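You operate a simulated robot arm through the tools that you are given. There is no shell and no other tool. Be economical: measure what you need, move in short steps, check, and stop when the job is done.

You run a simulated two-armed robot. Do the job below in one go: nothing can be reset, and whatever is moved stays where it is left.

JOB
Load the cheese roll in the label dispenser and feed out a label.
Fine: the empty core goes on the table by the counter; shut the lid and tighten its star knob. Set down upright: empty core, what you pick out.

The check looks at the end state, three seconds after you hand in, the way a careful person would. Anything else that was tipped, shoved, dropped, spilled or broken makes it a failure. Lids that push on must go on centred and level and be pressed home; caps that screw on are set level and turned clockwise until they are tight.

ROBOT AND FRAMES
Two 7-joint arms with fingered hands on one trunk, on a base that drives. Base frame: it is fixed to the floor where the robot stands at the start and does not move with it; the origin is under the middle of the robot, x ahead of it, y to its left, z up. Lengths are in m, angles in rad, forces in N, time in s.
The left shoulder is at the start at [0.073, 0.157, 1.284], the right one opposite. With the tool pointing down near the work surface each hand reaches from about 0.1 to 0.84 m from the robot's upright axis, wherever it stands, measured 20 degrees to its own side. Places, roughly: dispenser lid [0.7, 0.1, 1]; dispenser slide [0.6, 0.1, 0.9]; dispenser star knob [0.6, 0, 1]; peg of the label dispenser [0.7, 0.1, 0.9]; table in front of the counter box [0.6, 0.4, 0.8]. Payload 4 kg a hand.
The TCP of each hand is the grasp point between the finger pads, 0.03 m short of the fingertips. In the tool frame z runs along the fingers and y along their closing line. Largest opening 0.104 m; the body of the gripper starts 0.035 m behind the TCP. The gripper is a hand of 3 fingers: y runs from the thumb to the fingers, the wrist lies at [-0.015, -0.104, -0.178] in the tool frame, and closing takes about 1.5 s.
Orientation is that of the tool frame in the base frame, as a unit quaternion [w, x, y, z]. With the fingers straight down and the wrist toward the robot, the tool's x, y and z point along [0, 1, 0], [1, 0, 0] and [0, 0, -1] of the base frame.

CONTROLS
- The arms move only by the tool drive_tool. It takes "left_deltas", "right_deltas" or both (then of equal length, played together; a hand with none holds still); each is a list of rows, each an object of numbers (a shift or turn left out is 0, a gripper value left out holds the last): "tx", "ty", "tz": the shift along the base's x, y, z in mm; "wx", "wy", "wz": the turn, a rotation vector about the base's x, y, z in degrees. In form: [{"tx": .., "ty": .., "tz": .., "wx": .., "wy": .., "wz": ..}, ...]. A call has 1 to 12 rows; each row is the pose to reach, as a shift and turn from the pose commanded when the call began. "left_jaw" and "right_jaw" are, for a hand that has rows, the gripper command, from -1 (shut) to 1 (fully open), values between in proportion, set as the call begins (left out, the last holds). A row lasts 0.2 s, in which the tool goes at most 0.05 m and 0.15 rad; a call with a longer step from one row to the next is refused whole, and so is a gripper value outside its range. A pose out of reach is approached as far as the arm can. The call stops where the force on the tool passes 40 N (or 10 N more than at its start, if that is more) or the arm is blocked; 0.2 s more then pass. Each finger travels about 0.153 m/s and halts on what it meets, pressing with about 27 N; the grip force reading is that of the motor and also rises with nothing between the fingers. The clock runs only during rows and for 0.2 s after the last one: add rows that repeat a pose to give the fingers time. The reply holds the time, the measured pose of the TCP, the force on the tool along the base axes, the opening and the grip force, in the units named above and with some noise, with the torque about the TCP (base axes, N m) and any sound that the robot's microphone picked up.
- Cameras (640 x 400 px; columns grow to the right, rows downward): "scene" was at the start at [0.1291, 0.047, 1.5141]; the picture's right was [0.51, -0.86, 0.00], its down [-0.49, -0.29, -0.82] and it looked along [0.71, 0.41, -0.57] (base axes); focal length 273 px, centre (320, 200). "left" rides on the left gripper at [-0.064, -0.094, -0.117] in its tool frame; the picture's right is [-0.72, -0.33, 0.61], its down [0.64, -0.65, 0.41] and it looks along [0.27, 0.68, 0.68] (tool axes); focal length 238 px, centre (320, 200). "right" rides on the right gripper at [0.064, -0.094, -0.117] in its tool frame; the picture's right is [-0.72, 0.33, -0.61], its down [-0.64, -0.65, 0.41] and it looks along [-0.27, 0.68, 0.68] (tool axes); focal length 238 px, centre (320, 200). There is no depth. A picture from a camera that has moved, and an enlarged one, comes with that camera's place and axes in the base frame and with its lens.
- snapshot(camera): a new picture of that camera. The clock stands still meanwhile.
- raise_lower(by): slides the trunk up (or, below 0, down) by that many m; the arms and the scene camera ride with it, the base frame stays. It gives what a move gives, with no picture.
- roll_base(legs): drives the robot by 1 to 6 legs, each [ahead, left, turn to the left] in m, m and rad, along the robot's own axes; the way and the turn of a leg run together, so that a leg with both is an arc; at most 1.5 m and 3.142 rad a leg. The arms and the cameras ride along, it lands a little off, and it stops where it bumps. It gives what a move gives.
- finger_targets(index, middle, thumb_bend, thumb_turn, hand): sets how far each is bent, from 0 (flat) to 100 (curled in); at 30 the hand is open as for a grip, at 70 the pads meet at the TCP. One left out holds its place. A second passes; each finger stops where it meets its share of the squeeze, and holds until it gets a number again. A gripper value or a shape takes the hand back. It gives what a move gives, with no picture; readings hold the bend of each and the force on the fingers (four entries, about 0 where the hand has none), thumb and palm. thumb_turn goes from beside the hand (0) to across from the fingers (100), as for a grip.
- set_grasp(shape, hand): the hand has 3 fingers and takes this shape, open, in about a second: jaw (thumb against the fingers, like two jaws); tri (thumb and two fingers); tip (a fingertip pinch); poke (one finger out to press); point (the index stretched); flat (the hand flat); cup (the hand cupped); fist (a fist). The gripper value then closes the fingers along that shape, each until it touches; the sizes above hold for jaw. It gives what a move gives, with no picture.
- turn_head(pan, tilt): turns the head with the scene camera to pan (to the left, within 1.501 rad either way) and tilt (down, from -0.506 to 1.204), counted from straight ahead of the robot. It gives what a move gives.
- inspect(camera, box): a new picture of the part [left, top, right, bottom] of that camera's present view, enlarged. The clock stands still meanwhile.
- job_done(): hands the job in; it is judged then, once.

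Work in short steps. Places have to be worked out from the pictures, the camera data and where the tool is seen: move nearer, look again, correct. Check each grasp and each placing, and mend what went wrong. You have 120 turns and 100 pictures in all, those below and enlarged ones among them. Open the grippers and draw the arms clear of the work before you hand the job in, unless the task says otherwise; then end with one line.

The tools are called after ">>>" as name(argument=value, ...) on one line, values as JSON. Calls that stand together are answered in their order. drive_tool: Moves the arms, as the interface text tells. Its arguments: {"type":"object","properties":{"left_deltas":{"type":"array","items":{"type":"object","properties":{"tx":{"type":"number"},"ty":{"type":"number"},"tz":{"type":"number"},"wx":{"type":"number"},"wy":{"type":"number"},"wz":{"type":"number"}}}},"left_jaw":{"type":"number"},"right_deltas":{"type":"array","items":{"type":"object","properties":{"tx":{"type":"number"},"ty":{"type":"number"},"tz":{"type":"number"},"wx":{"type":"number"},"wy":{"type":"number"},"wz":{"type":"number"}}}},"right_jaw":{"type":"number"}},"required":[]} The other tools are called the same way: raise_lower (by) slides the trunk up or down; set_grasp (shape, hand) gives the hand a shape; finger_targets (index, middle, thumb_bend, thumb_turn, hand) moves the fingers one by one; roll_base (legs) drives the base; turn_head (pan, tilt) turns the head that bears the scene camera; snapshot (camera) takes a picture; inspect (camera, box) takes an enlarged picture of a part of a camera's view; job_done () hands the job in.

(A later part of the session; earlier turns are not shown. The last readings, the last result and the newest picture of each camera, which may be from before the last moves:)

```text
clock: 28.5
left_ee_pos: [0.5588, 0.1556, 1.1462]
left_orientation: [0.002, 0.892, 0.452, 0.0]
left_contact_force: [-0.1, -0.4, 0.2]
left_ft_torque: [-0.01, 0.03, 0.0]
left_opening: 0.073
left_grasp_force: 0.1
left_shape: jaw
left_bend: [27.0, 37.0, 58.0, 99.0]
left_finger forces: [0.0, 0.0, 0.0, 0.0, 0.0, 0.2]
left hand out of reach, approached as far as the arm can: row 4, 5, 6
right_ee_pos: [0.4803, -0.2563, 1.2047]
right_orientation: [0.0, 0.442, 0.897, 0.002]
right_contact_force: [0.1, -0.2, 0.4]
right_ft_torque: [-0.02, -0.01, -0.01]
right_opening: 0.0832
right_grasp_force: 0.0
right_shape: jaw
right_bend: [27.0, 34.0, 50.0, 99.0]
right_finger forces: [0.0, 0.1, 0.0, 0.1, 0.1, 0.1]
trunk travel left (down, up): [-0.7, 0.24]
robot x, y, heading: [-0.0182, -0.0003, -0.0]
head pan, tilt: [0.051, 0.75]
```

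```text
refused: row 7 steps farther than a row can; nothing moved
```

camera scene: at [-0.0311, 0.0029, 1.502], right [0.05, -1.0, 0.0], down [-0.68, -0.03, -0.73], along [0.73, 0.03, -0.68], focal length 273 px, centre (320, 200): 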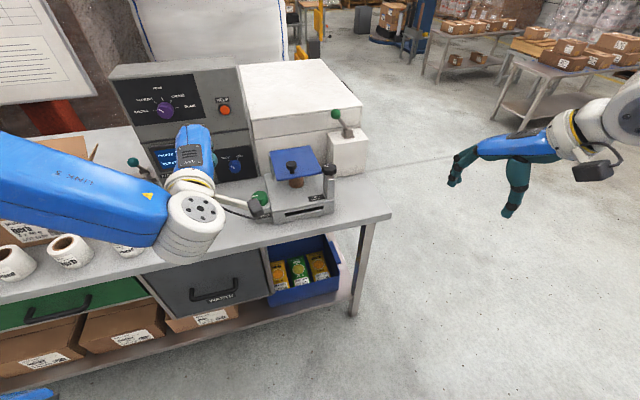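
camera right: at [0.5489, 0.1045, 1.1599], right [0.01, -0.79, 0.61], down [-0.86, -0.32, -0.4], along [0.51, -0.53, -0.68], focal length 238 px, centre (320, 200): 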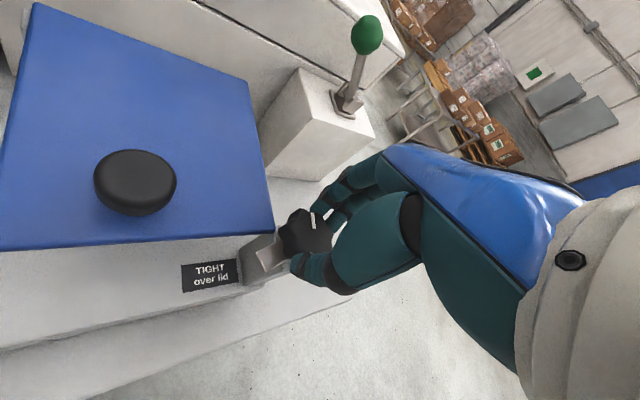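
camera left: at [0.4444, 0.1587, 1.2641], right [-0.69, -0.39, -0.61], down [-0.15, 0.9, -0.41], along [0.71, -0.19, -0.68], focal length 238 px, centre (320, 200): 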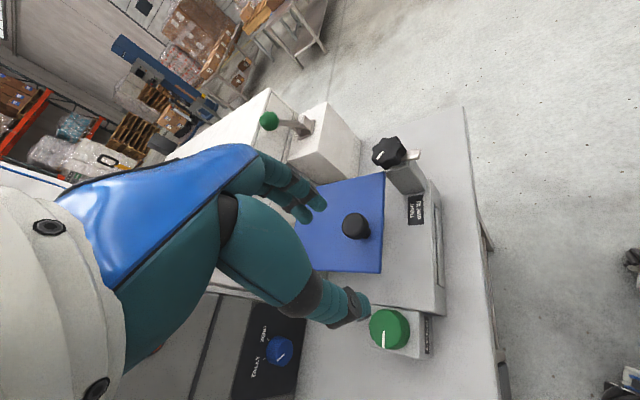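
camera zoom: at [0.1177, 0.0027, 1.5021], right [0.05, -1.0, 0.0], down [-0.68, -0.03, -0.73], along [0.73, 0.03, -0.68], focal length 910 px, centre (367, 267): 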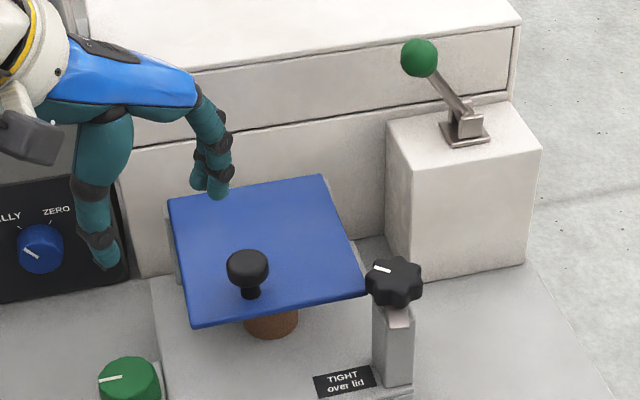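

Some steps were too long, so I'm redoing it with smaller ones.

>>> drive_tool(left_deltas=[{"wz": 6, "tz": 35, "tx": -10, "ty": 25}, {"wz": 12, "tz": 70, "tx": -20, "ty": 50}, {"wz": 18, "tz": 105, "tx": -30, "ty": 75}, {"wz": 24, "tz": 135, "tx": -45, "ty": 105}, {"wz": 30, "tz": 155, "tx": -60, "ty": 140}, {"wz": 36, "tz": 170, "tx": -80, "ty": 175}, {"wz": 36, "tz": 170, "tx": -100, "ty": 215}, {"wz": 36, "tz": 170, "tx": -120, "ty": 255}, {"wz": 36, "tz": 170, "tx": -140, "ty": 290}])

>>> drive_tool(left_deltas=[{"tx": 16, "ty": -35}, {"tx": 32, "ty": -70}, {"tx": 48, "ty": -105}, {"tx": 64, "ty": -140}, {"tx": 80, "ty": -175}, {"tx": 96, "ty": -210, "tz": -10}, {"tx": 115, "ty": -240, "tz": -30}, {"tx": 135, "ty": -270, "tz": -55}, {"tx": 155, "ty": -295, "tz": -85}, {"tx": 175, "ty": -315, "tz": -120}, {"tx": 190, "ty": -333, "tz": -160}])

```text
clock: 30.5
left_ee_pos: [0.4183, 0.4468, 1.3123]
left_orientation: [0.003, 0.709, 0.706, -0.001]
left_contact_force: [0.0, 0.7, -0.9]
left_ft_torque: [-0.01, -0.03, -0.02]
left_opening: 0.0728
left_grasp_force: 0.0
left_shape: jaw
left_bend: [27.0, 37.0, 58.0, 99.0]
left_finger forces: [0.0, 0.0, 0.0, 0.0, 0.0, 0.0]
right_ee_pos: [0.4795, -0.2526, 1.2055]
right_orientation: [0.002, 0.441, 0.897, 0.001]
right_contact_force: [0.2, 0.6, -0.2]
right_ft_torque: [0.0, -0.01, 0.02]
right_opening: 0.0831
right_grasp_force: 0.1
right_shape: jaw
right_bend: [27.0, 34.0, 50.0, 99.0]
right_finger forces: [0.1, 0.0, 0.0, 0.1, 0.0, 0.0]
trunk travel left (down, up): [-0.7, 0.24]
robot x, y, heading: [-0.0187, -0.0005, -0.005]
head pan, tilt: [0.051, 0.75]
```

```text
clock: 32.9
left_ee_pos: [0.6099, 0.1089, 1.1499]
left_orientation: [0.001, 0.709, 0.705, 0.0]
left_contact_force: [0.2, -0.3, -0.4]
left_ft_torque: [-0.02, 0.05, -0.02]
left_opening: 0.0728
left_grasp_force: 0.0
left_shape: jaw
left_bend: [27.0, 37.0, 58.0, 99.0]
left_finger forces: [0.1, 0.0, 0.0, 0.0, 0.1, 0.0]
right_ee_pos: [0.4802, -0.257, 1.2032]
right_orientation: [0.0, 0.441, 0.897, 0.001]
right_contact_force: [0.1, 0.0, 0.2]
right_ft_torque: [0.03, 0.04, -0.02]
right_opening: 0.0831
right_grasp_force: 0.1
right_shape: jaw
right_bend: [27.0, 34.0, 50.0, 99.0]
right_finger forces: [0.0, 0.0, 0.1, 0.1, 0.0, 0.1]
trunk travel left (down, up): [-0.7, 0.24]
robot x, y, heading: [-0.0202, 0.001, -0.003]
head pan, tilt: [0.051, 0.75]
```

It reached the spot, so the earlier block was the elbow configuration. Now I'll yaw the hand so its closing line lies more along the hinge.

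>>> drive_tool(left_deltas=[{"wz": -8}, {"wz": -16}, {"wz": -24}, {"wz": -32}, {"wz": -40}, {"wz": -48}, {"wz": -56}])

>>> snapshot(camera="left")

```text
clock: 34.5
left_ee_pos: [0.6093, 0.1087, 1.1517]
left_orientation: [0.002, 0.957, 0.29, -0.002]
left_contact_force: [0.1, 0.9, 0.2]
left_ft_torque: [-0.01, 0.02, -0.01]
left_opening: 0.0728
left_grasp_force: 0.0
left_shape: jaw
left_bend: [27.0, 37.0, 58.0, 99.0]
left_finger forces: [0.0, 0.0, 0.1, 0.1, 0.0, 0.0]
right_ee_pos: [0.4801, -0.2573, 1.2035]
right_orientation: [0.002, 0.442, 0.897, 0.001]
right_contact_force: [-0.4, 0.0, -0.2]
right_ft_torque: [0.01, 0.02, -0.01]
right_opening: 0.083
right_grasp_force: 0.1
right_shape: jaw
right_bend: [27.0, 34.0, 50.0, 99.0]
right_finger forces: [0.1, 0.0, 0.0, 0.0, 0.0, 0.0]
trunk travel left (down, up): [-0.7, 0.24]
robot x, y, heading: [-0.0171, 0.0003, -0.005]
head pan, tilt: [0.051, 0.75]
```

```text
70 pictures are left
camera left: at [0.5042, 0.1517, 1.2698], right [-0.78, -0.13, -0.61], down [0.17, 0.9, -0.41], along [0.6, -0.42, -0.68], focal length 238 px, centre (320, 200)
```

left: 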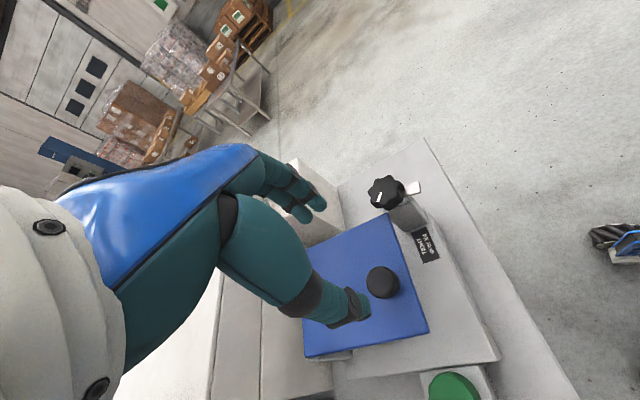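

The lid knob is at (0.6085, 0.117). I'll yaw a touch more, lower over it and close.

>>> drive_tool(left_deltas=[{"wz": -6, "ty": 8, "tz": -20}, {"wz": -10, "ty": 8, "tz": -55}, {"wz": -10, "ty": 8, "tz": -85}, {"wz": -10, "ty": 8, "tz": -102}])

>>> drive_tool(left_deltas=[{}, {}, {}, {}, {}], left_jaw=-1)

>>> snapshot(camera="left")

>>> inspect(camera="scene", box=[210, 120, 402, 240])

```text
clock: 35.5
left_ee_pos: [0.6112, 0.1188, 1.0493]
left_orientation: [0.002, 0.979, 0.206, -0.001]
left_contact_force: [-0.3, 0.6, 0.2]
left_ft_torque: [0.0, -0.03, -0.01]
left_opening: 0.0729
left_grasp_force: 0.0
left_shape: jaw
left_bend: [27.0, 37.0, 58.0, 99.0]
left_finger forces: [0.1, 0.1, 0.0, 0.0, 0.0, 0.0]
right_ee_pos: [0.4804, -0.2559, 1.2033]
right_orientation: [0.001, 0.442, 0.897, 0.002]
right_contact_force: [0.1, -0.4, 0.2]
right_ft_torque: [0.03, 0.01, -0.02]
right_opening: 0.0832
right_grasp_force: 0.2
right_shape: jaw
right_bend: [27.0, 34.0, 50.0, 99.0]
right_finger forces: [0.1, 0.0, 0.0, 0.1, 0.0, 0.0]
trunk travel left (down, up): [-0.7, 0.24]
robot x, y, heading: [-0.0168, -0.0014, -0.006]
head pan, tilt: [0.051, 0.75]
```

```text
clock: 36.7
left_ee_pos: [0.6111, 0.119, 1.0499]
left_orientation: [0.001, 0.978, 0.206, -0.003]
left_contact_force: [-2.3, 0.3, -1.4]
left_ft_torque: [0.0, 0.05, 0.04]
left_opening: 0.0233
left_grasp_force: 27.5
left_shape: jaw
left_bend: [74.0, 54.0, 74.0, 100.0]
left_finger forces: [14.0, 8.5, 0.1, 0.0, 22.4, 0.0]
right_ee_pos: [0.48, -0.2557, 1.2033]
right_orientation: [0.0, 0.442, 0.897, 0.001]
right_contact_force: [-0.5, -0.6, 0.4]
right_ft_torque: [-0.03, 0.0, 0.0]
right_opening: 0.083
right_grasp_force: 0.0
right_shape: jaw
right_bend: [27.0, 34.0, 50.0, 99.0]
right_finger forces: [0.0, 0.0, 0.1, 0.1, 0.0, 0.0]
trunk travel left (down, up): [-0.7, 0.24]
robot x, y, heading: [-0.0148, -0.0034, -0.003]
head pan, tilt: [0.051, 0.75]
```

```text
69 pictures are left
camera left: at [0.5149, 0.1776, 1.1672], right [-0.79, 0.01, -0.61], down [0.32, 0.85, -0.41], along [0.52, -0.52, -0.68], focal length 238 px, centre (320, 200)
```

left: 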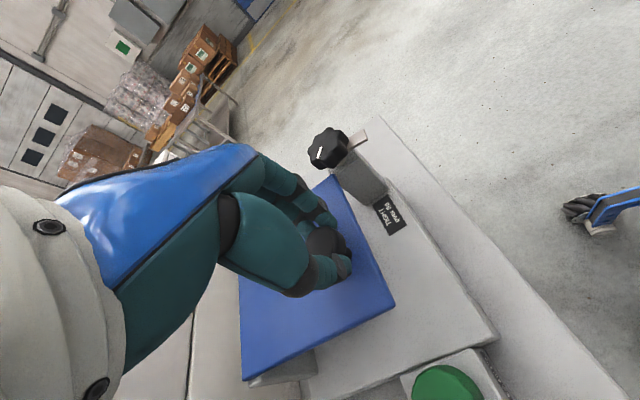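

```text
3.33 times, centred on (306, 180) of scene
camera zoom: at [0.1185, 0.0019, 1.502], right [0.05, -1.0, 0.0], down [-0.68, -0.03, -0.73], along [0.73, 0.03, -0.68], focal length 910 px, centre (367, 267)
```

zoom: 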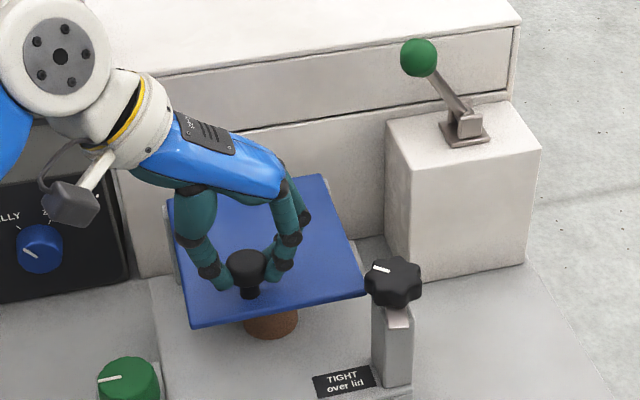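

The grip on the knob is good, with the closing line almost along the hinge. I'm lifting along the hinge arc to 24°.

>>> drive_tool(left_deltas=[{"tx": 2, "ty": 1, "tz": 8, "wx": -1.4, "wy": 3.7}, {"tx": 4.4, "ty": 1.6, "tz": 16.7, "wx": -2.8, "wy": 7.5}, {"tx": 7.5, "ty": 2.8, "tz": 25, "wx": -4.2, "wy": 11.2}, {"tx": 10.9, "ty": 4, "tz": 32.5, "wx": -5.6, "wy": 15}, {"tx": 15, "ty": 5.5, "tz": 40, "wx": -7, "wy": 18.7}, {"tx": 19.4, "ty": 7.2, "tz": 47.2, "wx": -8.4, "wy": 22.5}])

>>> inspect(camera="scene", box=[210, 120, 402, 240])

```text
clock: 38.1
left_ee_pos: [0.6346, 0.1268, 1.0968]
left_orientation: [0.031, 0.956, 0.203, -0.21]
left_contact_force: [10.2, 2.7, -7.5]
left_ft_torque: [0.04, -0.38, 0.2]
left_opening: 0.0223
left_grasp_force: 26.7
left_shape: jaw
left_bend: [74.0, 52.0, 74.0, 100.0]
left_finger forces: [9.6, 12.5, 0.0, 0.0, 18.1, 0.0]
right_ee_pos: [0.4841, -0.2553, 1.2024]
right_orientation: [0.0, 0.441, 0.898, 0.001]
right_contact_force: [-0.2, -0.4, -0.1]
right_ft_torque: [0.04, 0.0, 0.05]
right_opening: 0.0828
right_grasp_force: 0.0
right_shape: jaw
right_bend: [27.0, 34.0, 50.0, 99.0]
right_finger forces: [0.0, 0.0, 0.1, 0.0, 0.0, 0.0]
trunk travel left (down, up): [-0.7, 0.24]
robot x, y, heading: [-0.0135, 0.0009, -0.002]
head pan, tilt: [0.051, 0.75]
```

```text
3.33 times, centred on (306, 180) of scene
camera zoom: at [0.1255, 0.0032, 1.5013], right [0.05, -1.0, 0.0], down [-0.69, -0.03, -0.73], along [0.73, 0.03, -0.69], focal length 910 px, centre (367, 267)
```

zoom: 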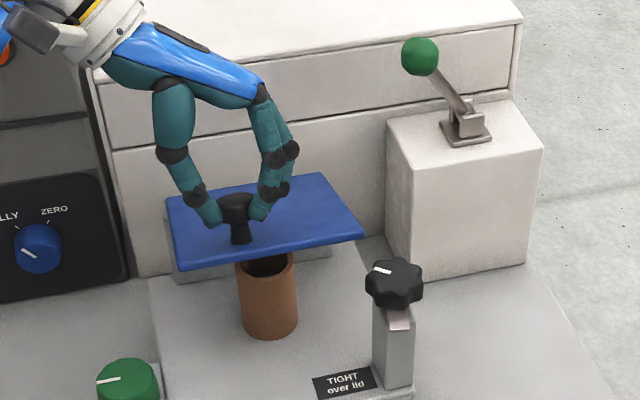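

The lid is lifting and the core stands beneath it. I'll continue to about 56°.

>>> drive_tool(left_deltas=[{"tx": 5, "ty": 1.9, "tz": 7, "wx": -1.4, "wy": 3.7}, {"tx": 10.3, "ty": 3.8, "tz": 13.4, "wx": -2.8, "wy": 7.5}, {"tx": 16, "ty": 6, "tz": 19.5, "wx": -4.2, "wy": 11.2}, {"tx": 22.3, "ty": 8.3, "tz": 25.1, "wx": -5.6, "wy": 15}, {"tx": 29, "ty": 10.8, "tz": 30, "wx": -7, "wy": 18.7}, {"tx": 35.7, "ty": 13.3, "tz": 34.8, "wx": -8.4, "wy": 22.5}, {"tx": 43, "ty": 16, "tz": 38.8, "wx": -9.8, "wy": 26.2}, {"tx": 50.2, "ty": 18.8, "tz": 42.5, "wx": -11.2, "wy": 30}])

>>> inspect(camera="scene", box=[210, 120, 402, 240])

```text
clock: 39.9
left_ee_pos: [0.6076, 0.1379, 1.1503]
left_orientation: [0.068, 0.868, 0.184, -0.456]
left_contact_force: [0.3, -0.5, 0.2]
left_ft_torque: [-0.01, -0.01, -0.03]
left_opening: 0.017
left_grasp_force: 27.3
left_shape: jaw
left_bend: [75.0, 75.0, 80.0, 100.0]
left_finger forces: [0.0, 0.1, 0.0, 0.0, 0.0, 0.0]
left hand out of reach, approached as far as the arm can: row 4, 5, 6, 7, 8
right_ee_pos: [0.4787, -0.259, 1.2023]
right_orientation: [0.0, 0.441, 0.897, 0.003]
right_contact_force: [-0.3, 0.0, 0.4]
right_ft_torque: [0.03, -0.01, -0.02]
right_opening: 0.083
right_grasp_force: 0.1
right_shape: jaw
right_bend: [27.0, 34.0, 50.0, 99.0]
right_finger forces: [0.0, 0.1, 0.0, 0.0, 0.1, 0.1]
trunk travel left (down, up): [-0.7, 0.24]
robot x, y, heading: [-0.0192, 0.003, -0.008]
head pan, tilt: [0.051, 0.75]
```

```text
3.33 times, centred on (306, 180) of scene
camera zoom: at [0.1185, -0.0018, 1.502], right [0.05, -1.0, 0.0], down [-0.68, -0.03, -0.73], along [0.73, 0.04, -0.68], focal length 910 px, centre (367, 267)
```

zoom: 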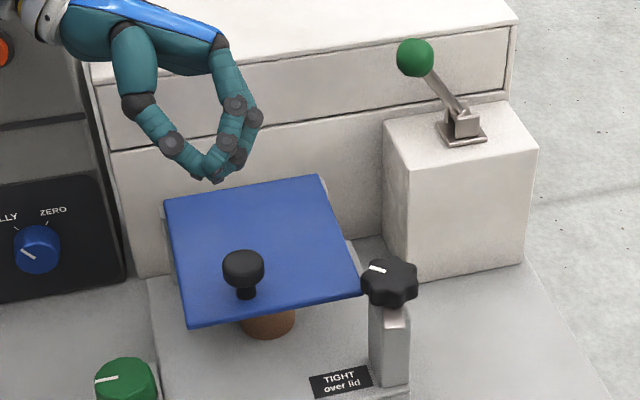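

The arm ran out of reach at that tilt, the grip slipped and the lid dropped closed. I'll go back, regrip, and this time limit the tilt so the knob can pivot in the fingers.

>>> drive_tool(left_deltas=[{"wx": 2.8, "wy": -7.5}, {"wx": 5.6, "wy": -15}, {"wx": 8.4, "wy": -22.5}, {"wx": 11.2, "wy": -30}, {"wx": 14, "wy": -37.5}, {"wx": 16.8, "wy": -45}, {"wx": 19.3, "wy": -51.6}], left_jaw=0.4)

>>> snapshot(camera="left")

```text
clock: 41.5
left_ee_pos: [0.7411, 0.145, 1.1556]
left_orientation: [0.002, 0.978, 0.207, -0.011]
left_contact_force: [0.3, 0.1, -0.2]
left_ft_torque: [0.03, 0.01, -0.05]
left_opening: 0.0724
left_grasp_force: 0.1
left_shape: jaw
left_bend: [27.0, 37.0, 58.0, 99.0]
left_finger forces: [0.0, 0.1, 0.1, 0.1, 0.0, 0.0]
left hand out of reach, approached as far as the arm can: row 1, 2, 3, 4, 5, 6, 7
right_ee_pos: [0.4804, -0.2567, 1.2029]
right_orientation: [0.001, 0.441, 0.897, 0.001]
right_contact_force: [0.8, 0.1, -0.4]
right_ft_torque: [0.0, 0.0, 0.02]
right_opening: 0.0829
right_grasp_force: 0.1
right_shape: jaw
right_bend: [27.0, 34.0, 50.0, 99.0]
right_finger forces: [0.0, 0.1, 0.0, 0.0, 0.0, 0.0]
trunk travel left (down, up): [-0.7, 0.24]
robot x, y, heading: [-0.0137, -0.0023, -0.007]
head pan, tilt: [0.051, 0.75]
```

```text
65 pictures are left
camera left: at [0.6475, 0.2039, 1.275], right [-0.8, 0.0, -0.6], down [0.32, 0.85, -0.42], along [0.51, -0.52, -0.69], focal length 238 px, centre (320, 200)
```

left: 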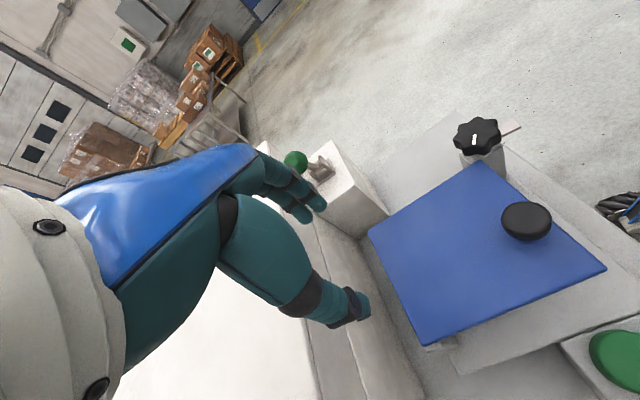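

The arm drifted forward to x=0.74, clear of contact. I'll raise it and bring it back over the knob.

>>> drive_tool(left_deltas=[{"tz": 30}, {"tx": -25, "tz": 30}, {"tx": -50, "tz": 30, "ty": -5}, {"tx": -75, "tz": 30, "ty": -12}, {"tx": -100, "tz": 30, "ty": -18}, {"tx": -131, "tz": 20, "ty": -26}])

```text
clock: 42.9
left_ee_pos: [0.609, 0.1199, 1.1741]
left_orientation: [0.002, 0.978, 0.207, -0.01]
left_contact_force: [0.0, -0.3, 0.2]
left_ft_torque: [0.03, -0.02, 0.0]
left_opening: 0.0729
left_grasp_force: 0.0
left_shape: jaw
left_bend: [27.0, 37.0, 58.0, 99.0]
left_finger forces: [0.0, 0.0, 0.0, 0.0, 0.0, 0.0]
right_ee_pos: [0.4804, -0.2552, 1.2035]
right_orientation: [0.001, 0.442, 0.897, 0.002]
right_contact_force: [-0.7, -0.6, -0.4]
right_ft_torque: [0.0, 0.03, 0.02]
right_opening: 0.0829
right_grasp_force: 0.2
right_shape: jaw
right_bend: [27.0, 34.0, 50.0, 99.0]
right_finger forces: [0.0, 0.1, 0.1, 0.0, 0.1, 0.0]
trunk travel left (down, up): [-0.7, 0.24]
robot x, y, heading: [-0.0155, -0.0001, -0.005]
head pan, tilt: [0.051, 0.75]
```

It's back over the knob. Now I'll stage the closed right hand in front of the lid's right half (y≈0.04), tips above the star knob.

>>> drive_tool(right_deltas=[{"wz": -6, "ty": 35}, {"wz": -12, "ty": 70}, {"wz": -18, "ty": 105}, {"wz": -24, "ty": 140}, {"wz": -30, "ty": 175}, {"wz": -36, "ty": 210, "tx": 10}, {"wz": -40, "ty": 245, "tx": 25}, {"wz": -44, "ty": 275, "tx": 40, "tz": -20}, {"wz": -44, "ty": 296, "tx": 55, "tz": -50}, {"wz": -44, "ty": 296, "tx": 65, "tz": -95}], right_jaw=-1)

>>> drive_tool(left_deltas=[{"tz": -40}, {"tz": -80}, {"tz": -110}, {"tz": -125}])

>>> drive_tool(left_deltas=[{}, {}, {}, {}, {}], left_jaw=-1)

>>> snapshot(camera="scene")

>>> snapshot(camera="right")

```text
clock: 45.1
left_ee_pos: [0.6111, 0.122, 1.1718]
left_orientation: [0.002, 0.978, 0.206, -0.011]
left_contact_force: [0.5, -0.1, 0.2]
left_ft_torque: [0.01, 0.0, 0.03]
left_opening: 0.0727
left_grasp_force: 0.1
left_shape: jaw
left_bend: [27.0, 37.0, 58.0, 99.0]
left_finger forces: [0.0, 0.0, 0.1, 0.0, 0.0, 0.0]
right_ee_pos: [0.5453, 0.0396, 1.1089]
right_orientation: [0.001, 0.746, 0.666, 0.0]
right_contact_force: [0.6, 0.9, 0.1]
right_ft_torque: [0.03, 0.01, -0.02]
right_opening: 0.0
right_grasp_force: 27.2
right_shape: jaw
right_bend: [70.0, 70.0, 46.0, 100.0]
right_finger forces: [0.1, 0.0, 0.0, 0.0, 0.1, 0.0]
trunk travel left (down, up): [-0.7, 0.24]
robot x, y, heading: [-0.0174, -0.0007, -0.009]
head pan, tilt: [0.051, 0.75]
```

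```text
clock: 46.1
left_ee_pos: [0.6098, 0.1218, 1.0492]
left_orientation: [0.003, 0.978, 0.207, -0.01]
left_contact_force: [0.3, -0.1, 0.5]
left_ft_torque: [0.01, -0.02, -0.02]
left_opening: 0.0727
left_grasp_force: 0.2
left_shape: jaw
left_bend: [27.0, 37.0, 58.0, 99.0]
left_finger forces: [0.0, 0.0, 0.0, 0.0, 0.0, 0.0]
right_ee_pos: [0.5435, 0.0394, 1.1095]
right_orientation: [0.002, 0.745, 0.667, 0.0]
right_contact_force: [-0.3, 0.5, 0.1]
right_ft_torque: [-0.03, 0.01, 0.0]
right_opening: 0.0
right_grasp_force: 27.0
right_shape: jaw
right_bend: [70.0, 70.0, 46.0, 100.0]
right_finger forces: [0.0, 0.0, 0.0, 0.0, 0.0, 0.1]
trunk travel left (down, up): [-0.7, 0.24]
robot x, y, heading: [-0.0176, 0.0026, -0.01]
head pan, tilt: [0.051, 0.75]
```

```text
clock: 47.3
left_ee_pos: [0.6099, 0.1211, 1.0505]
left_orientation: [0.002, 0.978, 0.207, -0.011]
left_contact_force: [-2.7, 0.1, -1.6]
left_ft_torque: [-0.04, 0.06, 0.03]
left_opening: 0.0235
left_grasp_force: 27.0
left_shape: jaw
left_bend: [74.0, 51.0, 74.0, 100.0]
left_finger forces: [13.8, 8.9, 0.0, 0.0, 22.7, 0.0]
right_ee_pos: [0.5434, 0.0402, 1.109]
right_orientation: [0.001, 0.746, 0.666, 0.0]
right_contact_force: [-0.6, -0.4, -0.1]
right_ft_torque: [0.02, 0.0, 0.05]
right_opening: 0.0
right_grasp_force: 27.0
right_shape: jaw
right_bend: [70.0, 70.0, 46.0, 100.0]
right_finger forces: [0.0, 0.1, 0.0, 0.0, 0.0, 0.0]
trunk travel left (down, up): [-0.7, 0.24]
robot x, y, heading: [-0.0143, -0.0013, -0.002]
head pan, tilt: [0.051, 0.75]
```

```text
64 pictures are left
camera scene: at [0.1193, 0.0041, 1.5019], right [0.05, -1.0, 0.0], down [-0.68, -0.03, -0.73], along [0.73, 0.03, -0.68], focal length 273 px, centre (320, 200)
```

scene: 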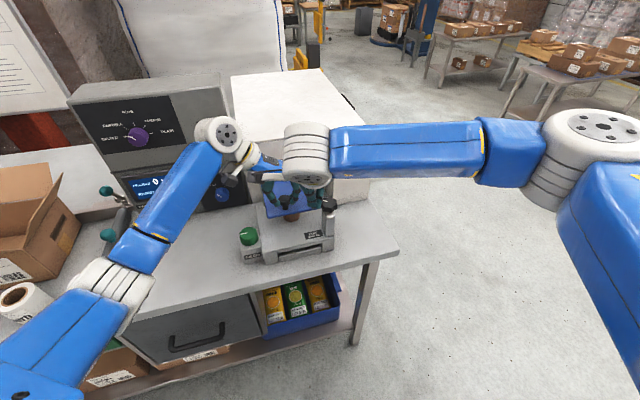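

```text
63 pictures are left
camera right: at [0.4568, 0.1131, 1.226], right [0.24, -0.75, 0.62], down [-0.72, -0.56, -0.4], along [0.65, -0.34, -0.68], focal length 238 px, centre (320, 200)
```

right: 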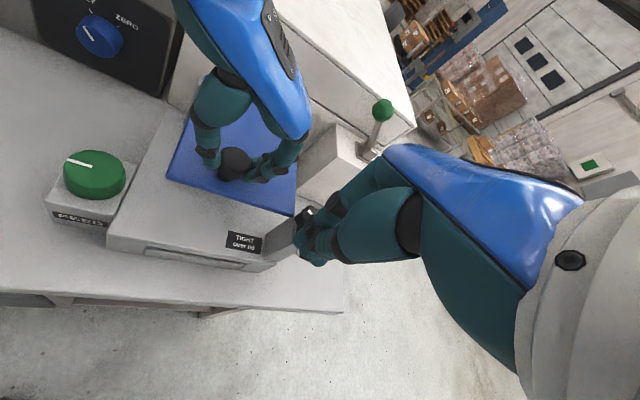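

The left hand holds the knob again. I'll lift to about 40°, with the tilt held to 24°.

>>> drive_tool(left_deltas=[{"tx": 2, "ty": 1, "tz": 8, "wx": -1.4, "wy": 3.7}, {"tx": 4.4, "ty": 1.6, "tz": 16.7, "wx": -2.8, "wy": 7.5}, {"tx": 7.5, "ty": 2.8, "tz": 25, "wx": -4.2, "wy": 11.2}, {"tx": 10.9, "ty": 4, "tz": 32.5, "wx": -5.6, "wy": 15}, {"tx": 15, "ty": 5.5, "tz": 40, "wx": -7, "wy": 18.7}, {"tx": 19.4, "ty": 7.2, "tz": 47.2, "wx": -8.4, "wy": 22.5}, {"tx": 24.5, "ty": 9.1, "tz": 54, "wx": -8.4, "wy": 22.5}, {"tx": 29.7, "ty": 11.1, "tz": 60.6, "wx": -8.4, "wy": 22.5}, {"tx": 35.5, "ty": 13.3, "tz": 66.6, "wx": -8.4, "wy": 22.5}, {"tx": 41.7, "ty": 15.6, "tz": 72.3, "wx": -8.4, "wy": 22.5}])

>>> snapshot(camera="right")

>>> inspect(camera="scene", box=[210, 120, 402, 240])

```text
clock: 49.5
left_ee_pos: [0.6549, 0.1374, 1.1218]
left_orientation: [0.033, 0.955, 0.201, -0.217]
left_contact_force: [2.6, 0.6, -6.1]
left_ft_torque: [0.02, 0.06, 0.06]
left_opening: 0.0224
left_grasp_force: 27.1
left_shape: jaw
left_bend: [74.0, 51.0, 74.0, 100.0]
left_finger forces: [14.7, 8.9, 0.0, 0.0, 20.9, 0.0]
right_ee_pos: [0.5453, 0.0403, 1.1085]
right_orientation: [0.001, 0.745, 0.667, -0.001]
right_contact_force: [-1.0, 0.2, 0.1]
right_ft_torque: [0.04, -0.02, 0.0]
right_opening: 0.0001
right_grasp_force: 27.4
right_shape: jaw
right_bend: [70.0, 70.0, 46.0, 100.0]
right_finger forces: [0.0, 0.0, 0.1, 0.0, 0.0, 0.0]
trunk travel left (down, up): [-0.7, 0.24]
robot x, y, heading: [-0.0203, -0.0024, -0.002]
head pan, tilt: [0.051, 0.75]
```

```text
62 pictures are left
camera right: at [0.4585, 0.1133, 1.2253], right [0.24, -0.75, 0.62], down [-0.72, -0.56, -0.4], along [0.65, -0.34, -0.68], focal length 238 px, centre (320, 200)
```

right: 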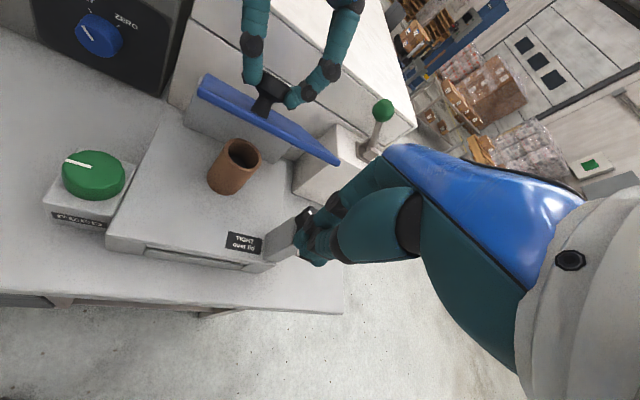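

```text
3.33 times, centred on (306, 180) of scene
camera zoom: at [0.1226, 0.0043, 1.5016], right [0.05, -1.0, 0.0], down [-0.69, -0.03, -0.73], along [0.73, 0.03, -0.69], focal length 910 px, centre (367, 267)
```

zoom: 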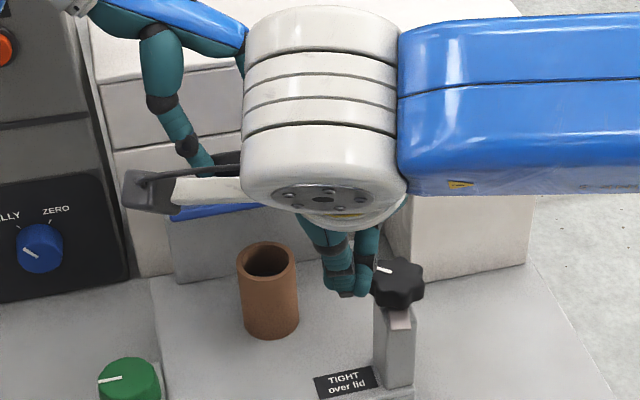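

That works: the knob pivots in the grip and the lid is at 40°. I'll carry on to about 64° with the tilt constant.

>>> drive_tool(left_deltas=[{"tx": 6.5, "ty": 2.4, "tz": 5}, {"tx": 13.4, "ty": 5, "tz": 9.7}, {"tx": 20.5, "ty": 7.7, "tz": 13.8}, {"tx": 27.9, "ty": 10.4, "tz": 17.4}, {"tx": 35.5, "ty": 13.3, "tz": 20.4}, {"tx": 43.3, "ty": 16.2, "tz": 22.9}])

>>> snapshot(camera="right")

```text
clock: 50.9
left_ee_pos: [0.678, 0.1457, 1.1407]
left_orientation: [0.033, 0.955, 0.202, -0.216]
left_contact_force: [1.5, -6.6, -2.6]
left_ft_torque: [-0.25, 0.15, 0.1]
left_opening: 0.0223
left_grasp_force: 26.6
left_shape: jaw
left_bend: [74.0, 51.0, 74.0, 100.0]
left_finger forces: [19.7, 10.4, 0.0, 0.0, 18.8, 0.0]
left hand out of reach, approached as far as the arm can: row 4, 5, 6
right_ee_pos: [0.5442, 0.0365, 1.1087]
right_orientation: [-0.001, 0.745, 0.667, 0.001]
right_contact_force: [1.0, 0.0, -0.7]
right_ft_torque: [-0.05, 0.0, -0.01]
right_opening: 0.0001
right_grasp_force: 27.5
right_shape: jaw
right_bend: [70.0, 70.0, 46.0, 100.0]
right_finger forces: [0.0, 0.1, 0.1, 0.0, 0.0, 0.0]
trunk travel left (down, up): [-0.7, 0.24]
robot x, y, heading: [-0.0231, -0.0035, -0.007]
head pan, tilt: [0.051, 0.75]
```

```text
60 pictures are left
camera right: at [0.4576, 0.11, 1.2259], right [0.24, -0.75, 0.61], down [-0.72, -0.56, -0.41], along [0.65, -0.34, -0.68], focal length 238 px, centre (320, 200)
```

right: 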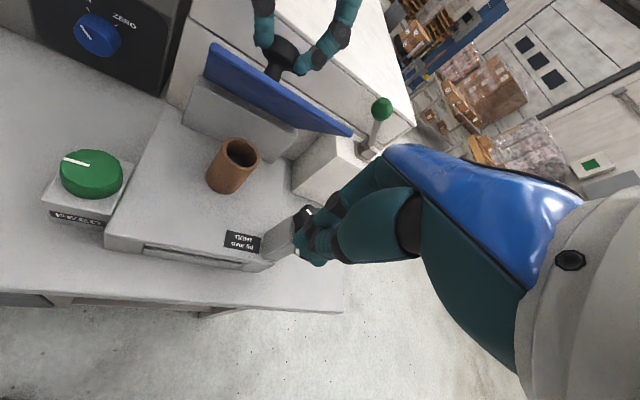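

The left hand is at its limit with the lid at about 54°. Now I'll bring the right fingers up against the underside to support it.

>>> drive_tool(right_deltas=[{"tz": 15, "tx": 20}, {"tz": 25, "tx": 45}, {"tz": 25, "tx": 65}, {"tz": 25, "tx": 80}, {"tz": 25, "tx": 95}, {"tz": 25, "tx": 105}, {"tz": 25, "tx": 115}])

>>> snapshot(camera="right")

```text
clock: 52.5
left_ee_pos: [0.6773, 0.1467, 1.1406]
left_orientation: [0.032, 0.955, 0.202, -0.214]
left_contact_force: [9.8, -6.0, -2.7]
left_ft_torque: [-0.18, -0.1, 0.22]
left_opening: 0.023
left_grasp_force: 26.6
left_shape: jaw
left_bend: [74.0, 50.0, 74.0, 100.0]
left_finger forces: [19.0, 12.2, 0.0, 0.0, 18.1, 0.0]
right_ee_pos: [0.6585, 0.0381, 1.135]
right_orientation: [0.0, 0.745, 0.667, 0.0]
right_contact_force: [-10.6, -2.8, 1.9]
right_ft_torque: [-0.07, 0.25, 0.08]
right_opening: 0.0
right_grasp_force: 26.9
right_shape: jaw
right_bend: [70.0, 70.0, 46.0, 100.0]
right_finger forces: [0.0, 0.0, 0.1, 0.1, 0.0, 0.0]
trunk travel left (down, up): [-0.7, 0.24]
robot x, y, heading: [-0.0183, -0.0006, -0.009]
head pan, tilt: [0.051, 0.75]
```

```text
59 pictures are left
camera right: at [0.5713, 0.1129, 1.2514], right [0.24, -0.75, 0.61], down [-0.72, -0.56, -0.41], along [0.65, -0.34, -0.68], focal length 238 px, centre (320, 200)
```

right: 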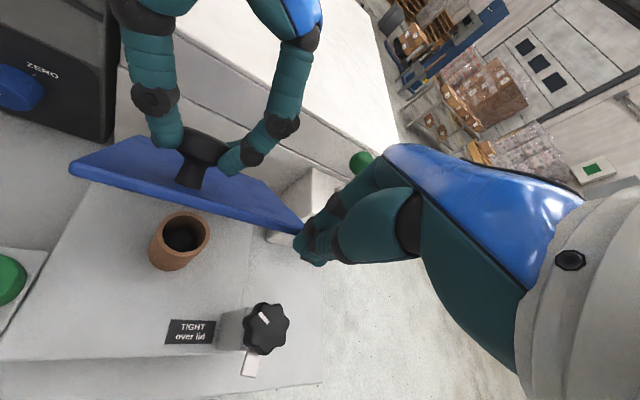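

The right fingers are in contact, but near the lid's corner. I'll shift 15 mm inward, then release the left hand and withdraw it up and away.

>>> drive_tool(right_deltas=[{"tx": -8, "ty": 4}, {"tx": -12, "ty": 16}, {"tx": -4, "ty": 17}, {"tx": 1, "ty": 17}])

>>> drive_tool(left_deltas=[{}, {}, {}, {"tz": 15, "tx": 4}, {"tz": 40, "tx": 12}, {"tz": 70, "tx": 20}, {"tz": 100, "tx": 20, "ty": 15}, {"tz": 120, "tx": 0, "ty": 45}], left_jaw=0.4)

>>> snapshot(camera="right")

```text
clock: 53.5
left_ee_pos: [0.6758, 0.1453, 1.141]
left_orientation: [0.033, 0.955, 0.203, -0.214]
left_contact_force: [13.6, -4.6, -3.3]
left_ft_torque: [-0.15, -0.21, 0.31]
left_opening: 0.0235
left_grasp_force: 26.9
left_shape: jaw
left_bend: [74.0, 50.0, 75.0, 100.0]
left_finger forces: [15.7, 14.2, 0.0, 0.1, 16.3, 0.1]
right_ee_pos: [0.6584, 0.0561, 1.1354]
right_orientation: [0.0, 0.744, 0.668, 0.0]
right_contact_force: [-18.4, -3.2, 6.9]
right_ft_torque: [-0.01, 0.54, 0.2]
right_opening: 0.0
right_grasp_force: 27.1
right_shape: jaw
right_bend: [70.0, 70.0, 46.0, 100.0]
right_finger forces: [0.1, 0.1, 0.0, 0.1, 0.0, 0.0]
trunk travel left (down, up): [-0.7, 0.24]
robot x, y, heading: [-0.0152, -0.0015, -0.004]
head pan, tilt: [0.051, 0.75]
```

```text
clock: 55.3
left_ee_pos: [0.6546, 0.1953, 1.264]
left_orientation: [0.033, 0.955, 0.201, -0.215]
left_contact_force: [-0.2, -0.6, -0.1]
left_ft_torque: [-0.01, 0.02, 0.0]
left_opening: 0.0726
left_grasp_force: 0.0
left_shape: jaw
left_bend: [27.0, 37.0, 58.0, 99.0]
left_finger forces: [0.1, 0.1, 0.0, 0.0, 0.0, 0.0]
left hand out of reach, approached as far as the arm can: row 4, 5, 6, 7, 8
right_ee_pos: [0.6565, 0.057, 1.1358]
right_orientation: [0.002, 0.746, 0.666, 0.001]
right_contact_force: [-8.4, -5.8, 10.4]
right_ft_torque: [-0.05, 0.24, 0.09]
right_opening: 0.0002
right_grasp_force: 27.5
right_shape: jaw
right_bend: [70.0, 70.0, 46.0, 100.0]
right_finger forces: [0.0, 0.0, 0.0, 0.1, 0.0, 0.1]
trunk travel left (down, up): [-0.7, 0.24]
robot x, y, heading: [-0.0167, -0.0015, -0.006]
head pan, tilt: [0.051, 0.75]
```

```text
58 pictures are left
camera right: at [0.57, 0.1309, 1.253], right [0.24, -0.75, 0.62], down [-0.72, -0.56, -0.41], along [0.65, -0.35, -0.67], focal length 238 px, centre (320, 200)
```

right: 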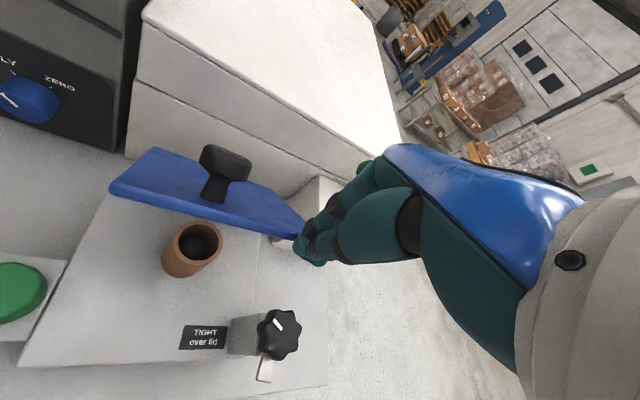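

The right hand alone holds the lid. I'm pushing it along the dispenser's depth axis, up and over vertical.

>>> drive_tool(right_deltas=[{"tx": 10, "ty": 4, "tz": 6}, {"tx": 20, "ty": 7, "tz": 12}, {"tx": 30, "ty": 11, "tz": 16}, {"tx": 40, "ty": 15, "tz": 18}, {"tx": 50, "ty": 19, "tz": 18}, {"tx": 60, "ty": 22, "tz": 18}])

>>> snapshot(camera="right")

```text
clock: 56.4
left_ee_pos: [0.6536, 0.1935, 1.2635]
left_orientation: [0.033, 0.955, 0.201, -0.215]
left_contact_force: [1.0, 0.2, -0.5]
left_ft_torque: [-0.03, 0.02, -0.01]
left_opening: 0.0728
left_grasp_force: 0.0
left_shape: jaw
left_bend: [27.0, 37.0, 58.0, 99.0]
left_finger forces: [0.1, 0.0, 0.0, 0.0, 0.0, 0.0]
right_ee_pos: [0.7019, 0.0714, 1.1628]
right_orientation: [0.006, 0.747, 0.665, 0.009]
right_contact_force: [-11.7, -8.2, 34.0]
right_ft_torque: [-0.45, -0.05, -0.07]
right_opening: 0.0
right_grasp_force: 27.2
right_shape: jaw
right_bend: [70.0, 70.0, 47.0, 100.0]
right_finger forces: [0.1, 25.0, 0.0, 0.0, 0.1, 0.1]
trunk travel left (down, up): [-0.7, 0.24]
robot x, y, heading: [-0.0168, 0.0028, -0.003]
head pan, tilt: [0.051, 0.75]
stopped in row 5 (right hand): the force on the tool passed its limit at 43 N (the readings are from after the stop); the commanded pose is now the measured one
```

```text
57 pictures are left
camera right: at [0.6131, 0.1461, 1.2792], right [0.23, -0.75, 0.62], down [-0.71, -0.56, -0.42], along [0.66, -0.34, -0.67], focal length 238 px, centre (320, 200)
```

right: 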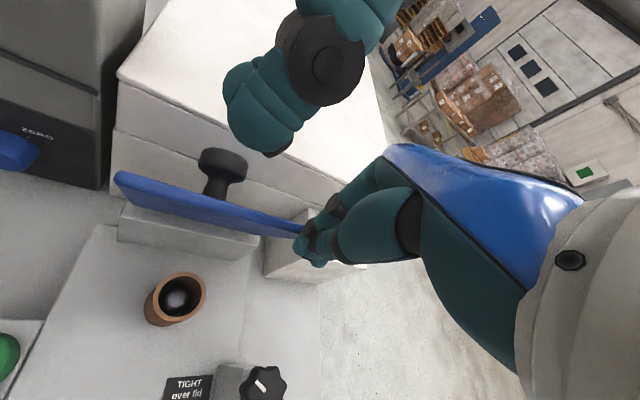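

The lid is at about 70° and its rising edge pushes up on a finger. I'll clear the left hand out, then continue with a higher path.

>>> drive_tool(left_deltas=[{"tx": -10, "ty": 25, "tz": 15}, {"tx": -30, "ty": 55, "tz": 30}, {"tx": -50, "ty": 90, "tz": 40}, {"tx": -75, "ty": 125, "tz": 45}, {"tx": -100, "ty": 160, "tz": 50}, {"tx": -130, "ty": 195, "tz": 50}])

>>> drive_tool(right_deltas=[{"tz": 8}, {"tz": 14, "tx": 4, "ty": 1}, {"tz": 17, "tx": 12, "ty": 4}, {"tz": 18, "tx": 22, "ty": 8}, {"tz": 18, "tx": 32, "ty": 12}, {"tz": 18, "tx": 42, "ty": 15}, {"tz": 18, "tx": 52, "ty": 19}, {"tz": 18, "tx": 62, "ty": 23}])

>>> snapshot(camera="right")

>>> snapshot(camera="scene")

```text
clock: 57.8
left_ee_pos: [0.6349, 0.33, 1.3551]
left_orientation: [0.078, 0.968, 0.218, -0.096]
left_contact_force: [-0.4, 0.7, -0.6]
left_ft_torque: [0.0, -0.01, -0.02]
left_opening: 0.0726
left_grasp_force: 0.0
left_shape: jaw
left_bend: [27.0, 37.0, 58.0, 99.0]
left_finger forces: [0.1, 0.0, 0.0, 0.0, 0.0, 0.0]
left hand out of reach, approached as far as the arm can: row 2, 3, 4, 5
right_ee_pos: [0.7008, 0.0763, 1.1638]
right_orientation: [0.008, 0.746, 0.666, 0.008]
right_contact_force: [-5.1, -4.4, 14.7]
right_ft_torque: [-0.26, -0.09, -0.11]
right_opening: 0.0
right_grasp_force: 27.9
right_shape: jaw
right_bend: [70.0, 70.0, 47.0, 100.0]
right_finger forces: [0.1, 15.4, 0.0, 0.0, 0.0, 0.1]
trunk travel left (down, up): [-0.7, 0.24]
robot x, y, heading: [-0.0171, 0.0004, -0.001]
head pan, tilt: [0.051, 0.75]
stopped in row 6 (right hand): the force on the tool passed its limit at 58 N (the readings are from after the stop); the commanded pose is now the measured one
```

```text
clock: 59.6
left_ee_pos: [0.6404, 0.3295, 1.3573]
left_orientation: [0.079, 0.968, 0.219, -0.096]
left_contact_force: [-0.1, -0.4, 0.9]
left_ft_torque: [0.01, 0.0, 0.01]
left_opening: 0.0729
left_grasp_force: 0.0
left_shape: jaw
left_bend: [27.0, 37.0, 58.0, 99.0]
left_finger forces: [0.0, 0.0, 0.1, 0.0, 0.0, 0.0]
right_ee_pos: [0.7468, 0.0917, 1.1778]
right_orientation: [0.005, 0.746, 0.666, 0.006]
right_contact_force: [-0.6, -0.1, 1.1]
right_ft_torque: [0.0, -0.04, 0.02]
right_opening: 0.0002
right_grasp_force: 27.4
right_shape: jaw
right_bend: [70.0, 70.0, 47.0, 100.0]
right_finger forces: [0.0, 0.0, 0.1, 0.0, 0.1, 0.0]
right hand out of reach, approached as far as the arm can: row 7, 8
trunk travel left (down, up): [-0.7, 0.24]
robot x, y, heading: [-0.0155, 0.0015, -0.0]
head pan, tilt: [0.051, 0.75]
```

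```text
56 pictures are left
camera right: at [0.6582, 0.1655, 1.2934], right [0.23, -0.75, 0.62], down [-0.71, -0.56, -0.42], along [0.66, -0.34, -0.67], focal length 238 px, centre (320, 200)
```

right: 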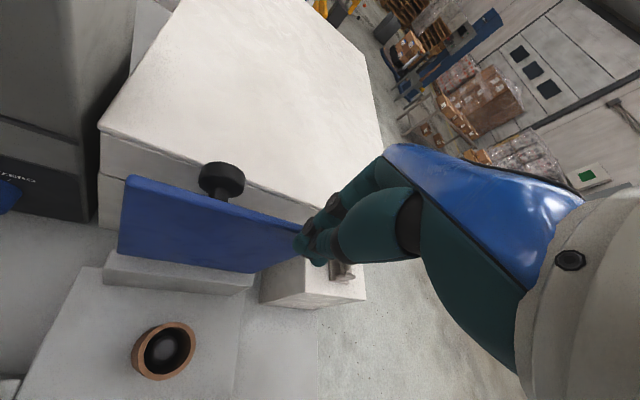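

```text
55 pictures are left
camera scene: at [0.1197, 0.0058, 1.5018], right [0.05, -1.0, 0.0], down [-0.68, -0.03, -0.73], along [0.73, 0.03, -0.68], focal length 273 px, centre (320, 200)
```

scene: 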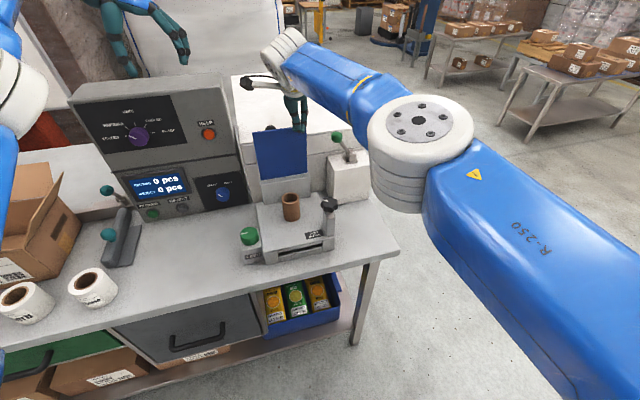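

The lid is upright and the right hand feels no load, so it seems to rest open. I'll withdraw the right hand slowly and check.

>>> drive_tool(right_deltas=[{"tx": -8, "ty": -3}, {"tx": -16, "ty": -6}, {"tx": -24, "ty": -9}, {"tx": -40, "ty": -25}])

>>> inspect(camera="scene", box=[210, 110, 402, 230])

```text
clock: 60.6
left_ee_pos: [0.6394, 0.33, 1.3581]
left_orientation: [0.079, 0.968, 0.22, -0.095]
left_contact_force: [0.3, 0.3, 0.0]
left_ft_torque: [0.0, 0.03, 0.0]
left_opening: 0.0727
left_grasp_force: 0.1
left_shape: jaw
left_bend: [27.0, 37.0, 58.0, 99.0]
left_finger forces: [0.0, 0.1, 0.1, 0.0, 0.1, 0.0]
right_ee_pos: [0.7056, 0.0641, 1.1777]
right_orientation: [0.005, 0.745, 0.666, 0.006]
right_contact_force: [0.7, -0.1, -0.2]
right_ft_torque: [0.04, 0.01, -0.01]
right_opening: 0.0
right_grasp_force: 26.8
right_shape: jaw
right_bend: [70.0, 70.0, 47.0, 100.0]
right_finger forces: [0.1, 0.1, 0.1, 0.0, 0.0, 0.0]
trunk travel left (down, up): [-0.7, 0.24]
robot x, y, heading: [-0.0199, 0.0003, 0.0]
head pan, tilt: [0.051, 0.75]
```

```text
3.33 times, centred on (306, 170) of scene
camera zoom: at [0.1191, 0.0049, 1.5019], right [0.05, -1.0, 0.0], down [-0.68, -0.03, -0.73], along [0.73, 0.03, -0.68], focal length 910 px, centre (367, 300)
```

zoom: 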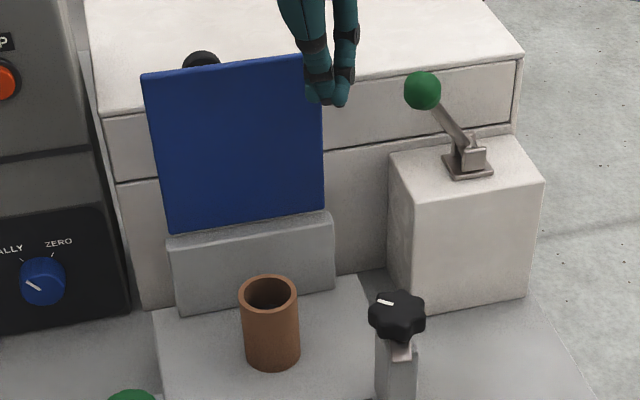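

The lid stays open by itself. The core stands at about (0.673, 0.114), with its top near z=0.99. I'm clearing the right arm and unwinding the left hand for the pick.

>>> drive_tool(right_deltas=[{"tx": -25, "ty": -20, "tz": 15}, {"tx": -50, "ty": -50, "tz": 30}, {"tx": -75, "ty": -85, "tz": 40}, {"tx": -100, "ty": -120, "tz": 40}, {"tx": -130, "ty": -155, "tz": 40}, {"tx": -160, "ty": -190, "tz": 40}, {"tx": -190, "ty": -225, "tz": 40}], left_deltas=[{"tx": -15, "wx": 2.2, "wy": -0.7, "wz": 6.1}, {"tx": -30, "ty": 10, "wx": 4.4, "wy": -1.4, "wz": 12.4}, {"tx": -50, "ty": 20, "wx": 6.6, "wy": -2.1, "wz": 18.7}, {"tx": -75, "ty": 30, "wx": 8.8, "wy": -2.8, "wz": 25}, {"tx": -100, "ty": 40, "wx": 11, "wy": -3.6, "wz": 31.2}, {"tx": -130, "ty": 55, "wx": 13.8, "wy": -4.5, "wz": 39.2}, {"tx": -160, "ty": 70, "wx": 13.8, "wy": -4.5, "wz": 39.2}])

>>> drive_tool(left_deltas=[{"wz": 8, "tx": -10, "ty": 10}, {"wz": 16, "tx": -20, "ty": 20}, {"wz": 25, "tx": -30, "ty": 30}])

```text
clock: 62.2
left_ee_pos: [0.4734, 0.3955, 1.3577]
left_orientation: [-0.002, 0.843, 0.538, 0.001]
left_contact_force: [0.2, 0.9, -0.3]
left_ft_torque: [0.01, -0.04, -0.01]
left_opening: 0.0724
left_grasp_force: 0.1
left_shape: jaw
left_bend: [27.0, 37.0, 58.0, 99.0]
left_finger forces: [0.0, 0.1, 0.1, 0.1, 0.0, 0.0]
right_ee_pos: [0.5112, -0.159, 1.2185]
right_orientation: [0.006, 0.745, 0.667, 0.007]
right_contact_force: [0.1, 0.0, 0.5]
right_ft_torque: [-0.01, -0.03, -0.02]
right_opening: 0.0002
right_grasp_force: 26.5
right_shape: jaw
right_bend: [70.0, 70.0, 47.0, 100.0]
right_finger forces: [0.0, 0.1, 0.0, 0.1, 0.0, 0.0]
trunk travel left (down, up): [-0.7, 0.24]
robot x, y, heading: [-0.0189, -0.0031, -0.004]
head pan, tilt: [0.051, 0.75]
```

```text
refused: row 3 steps farther than a row can; nothing moved
```

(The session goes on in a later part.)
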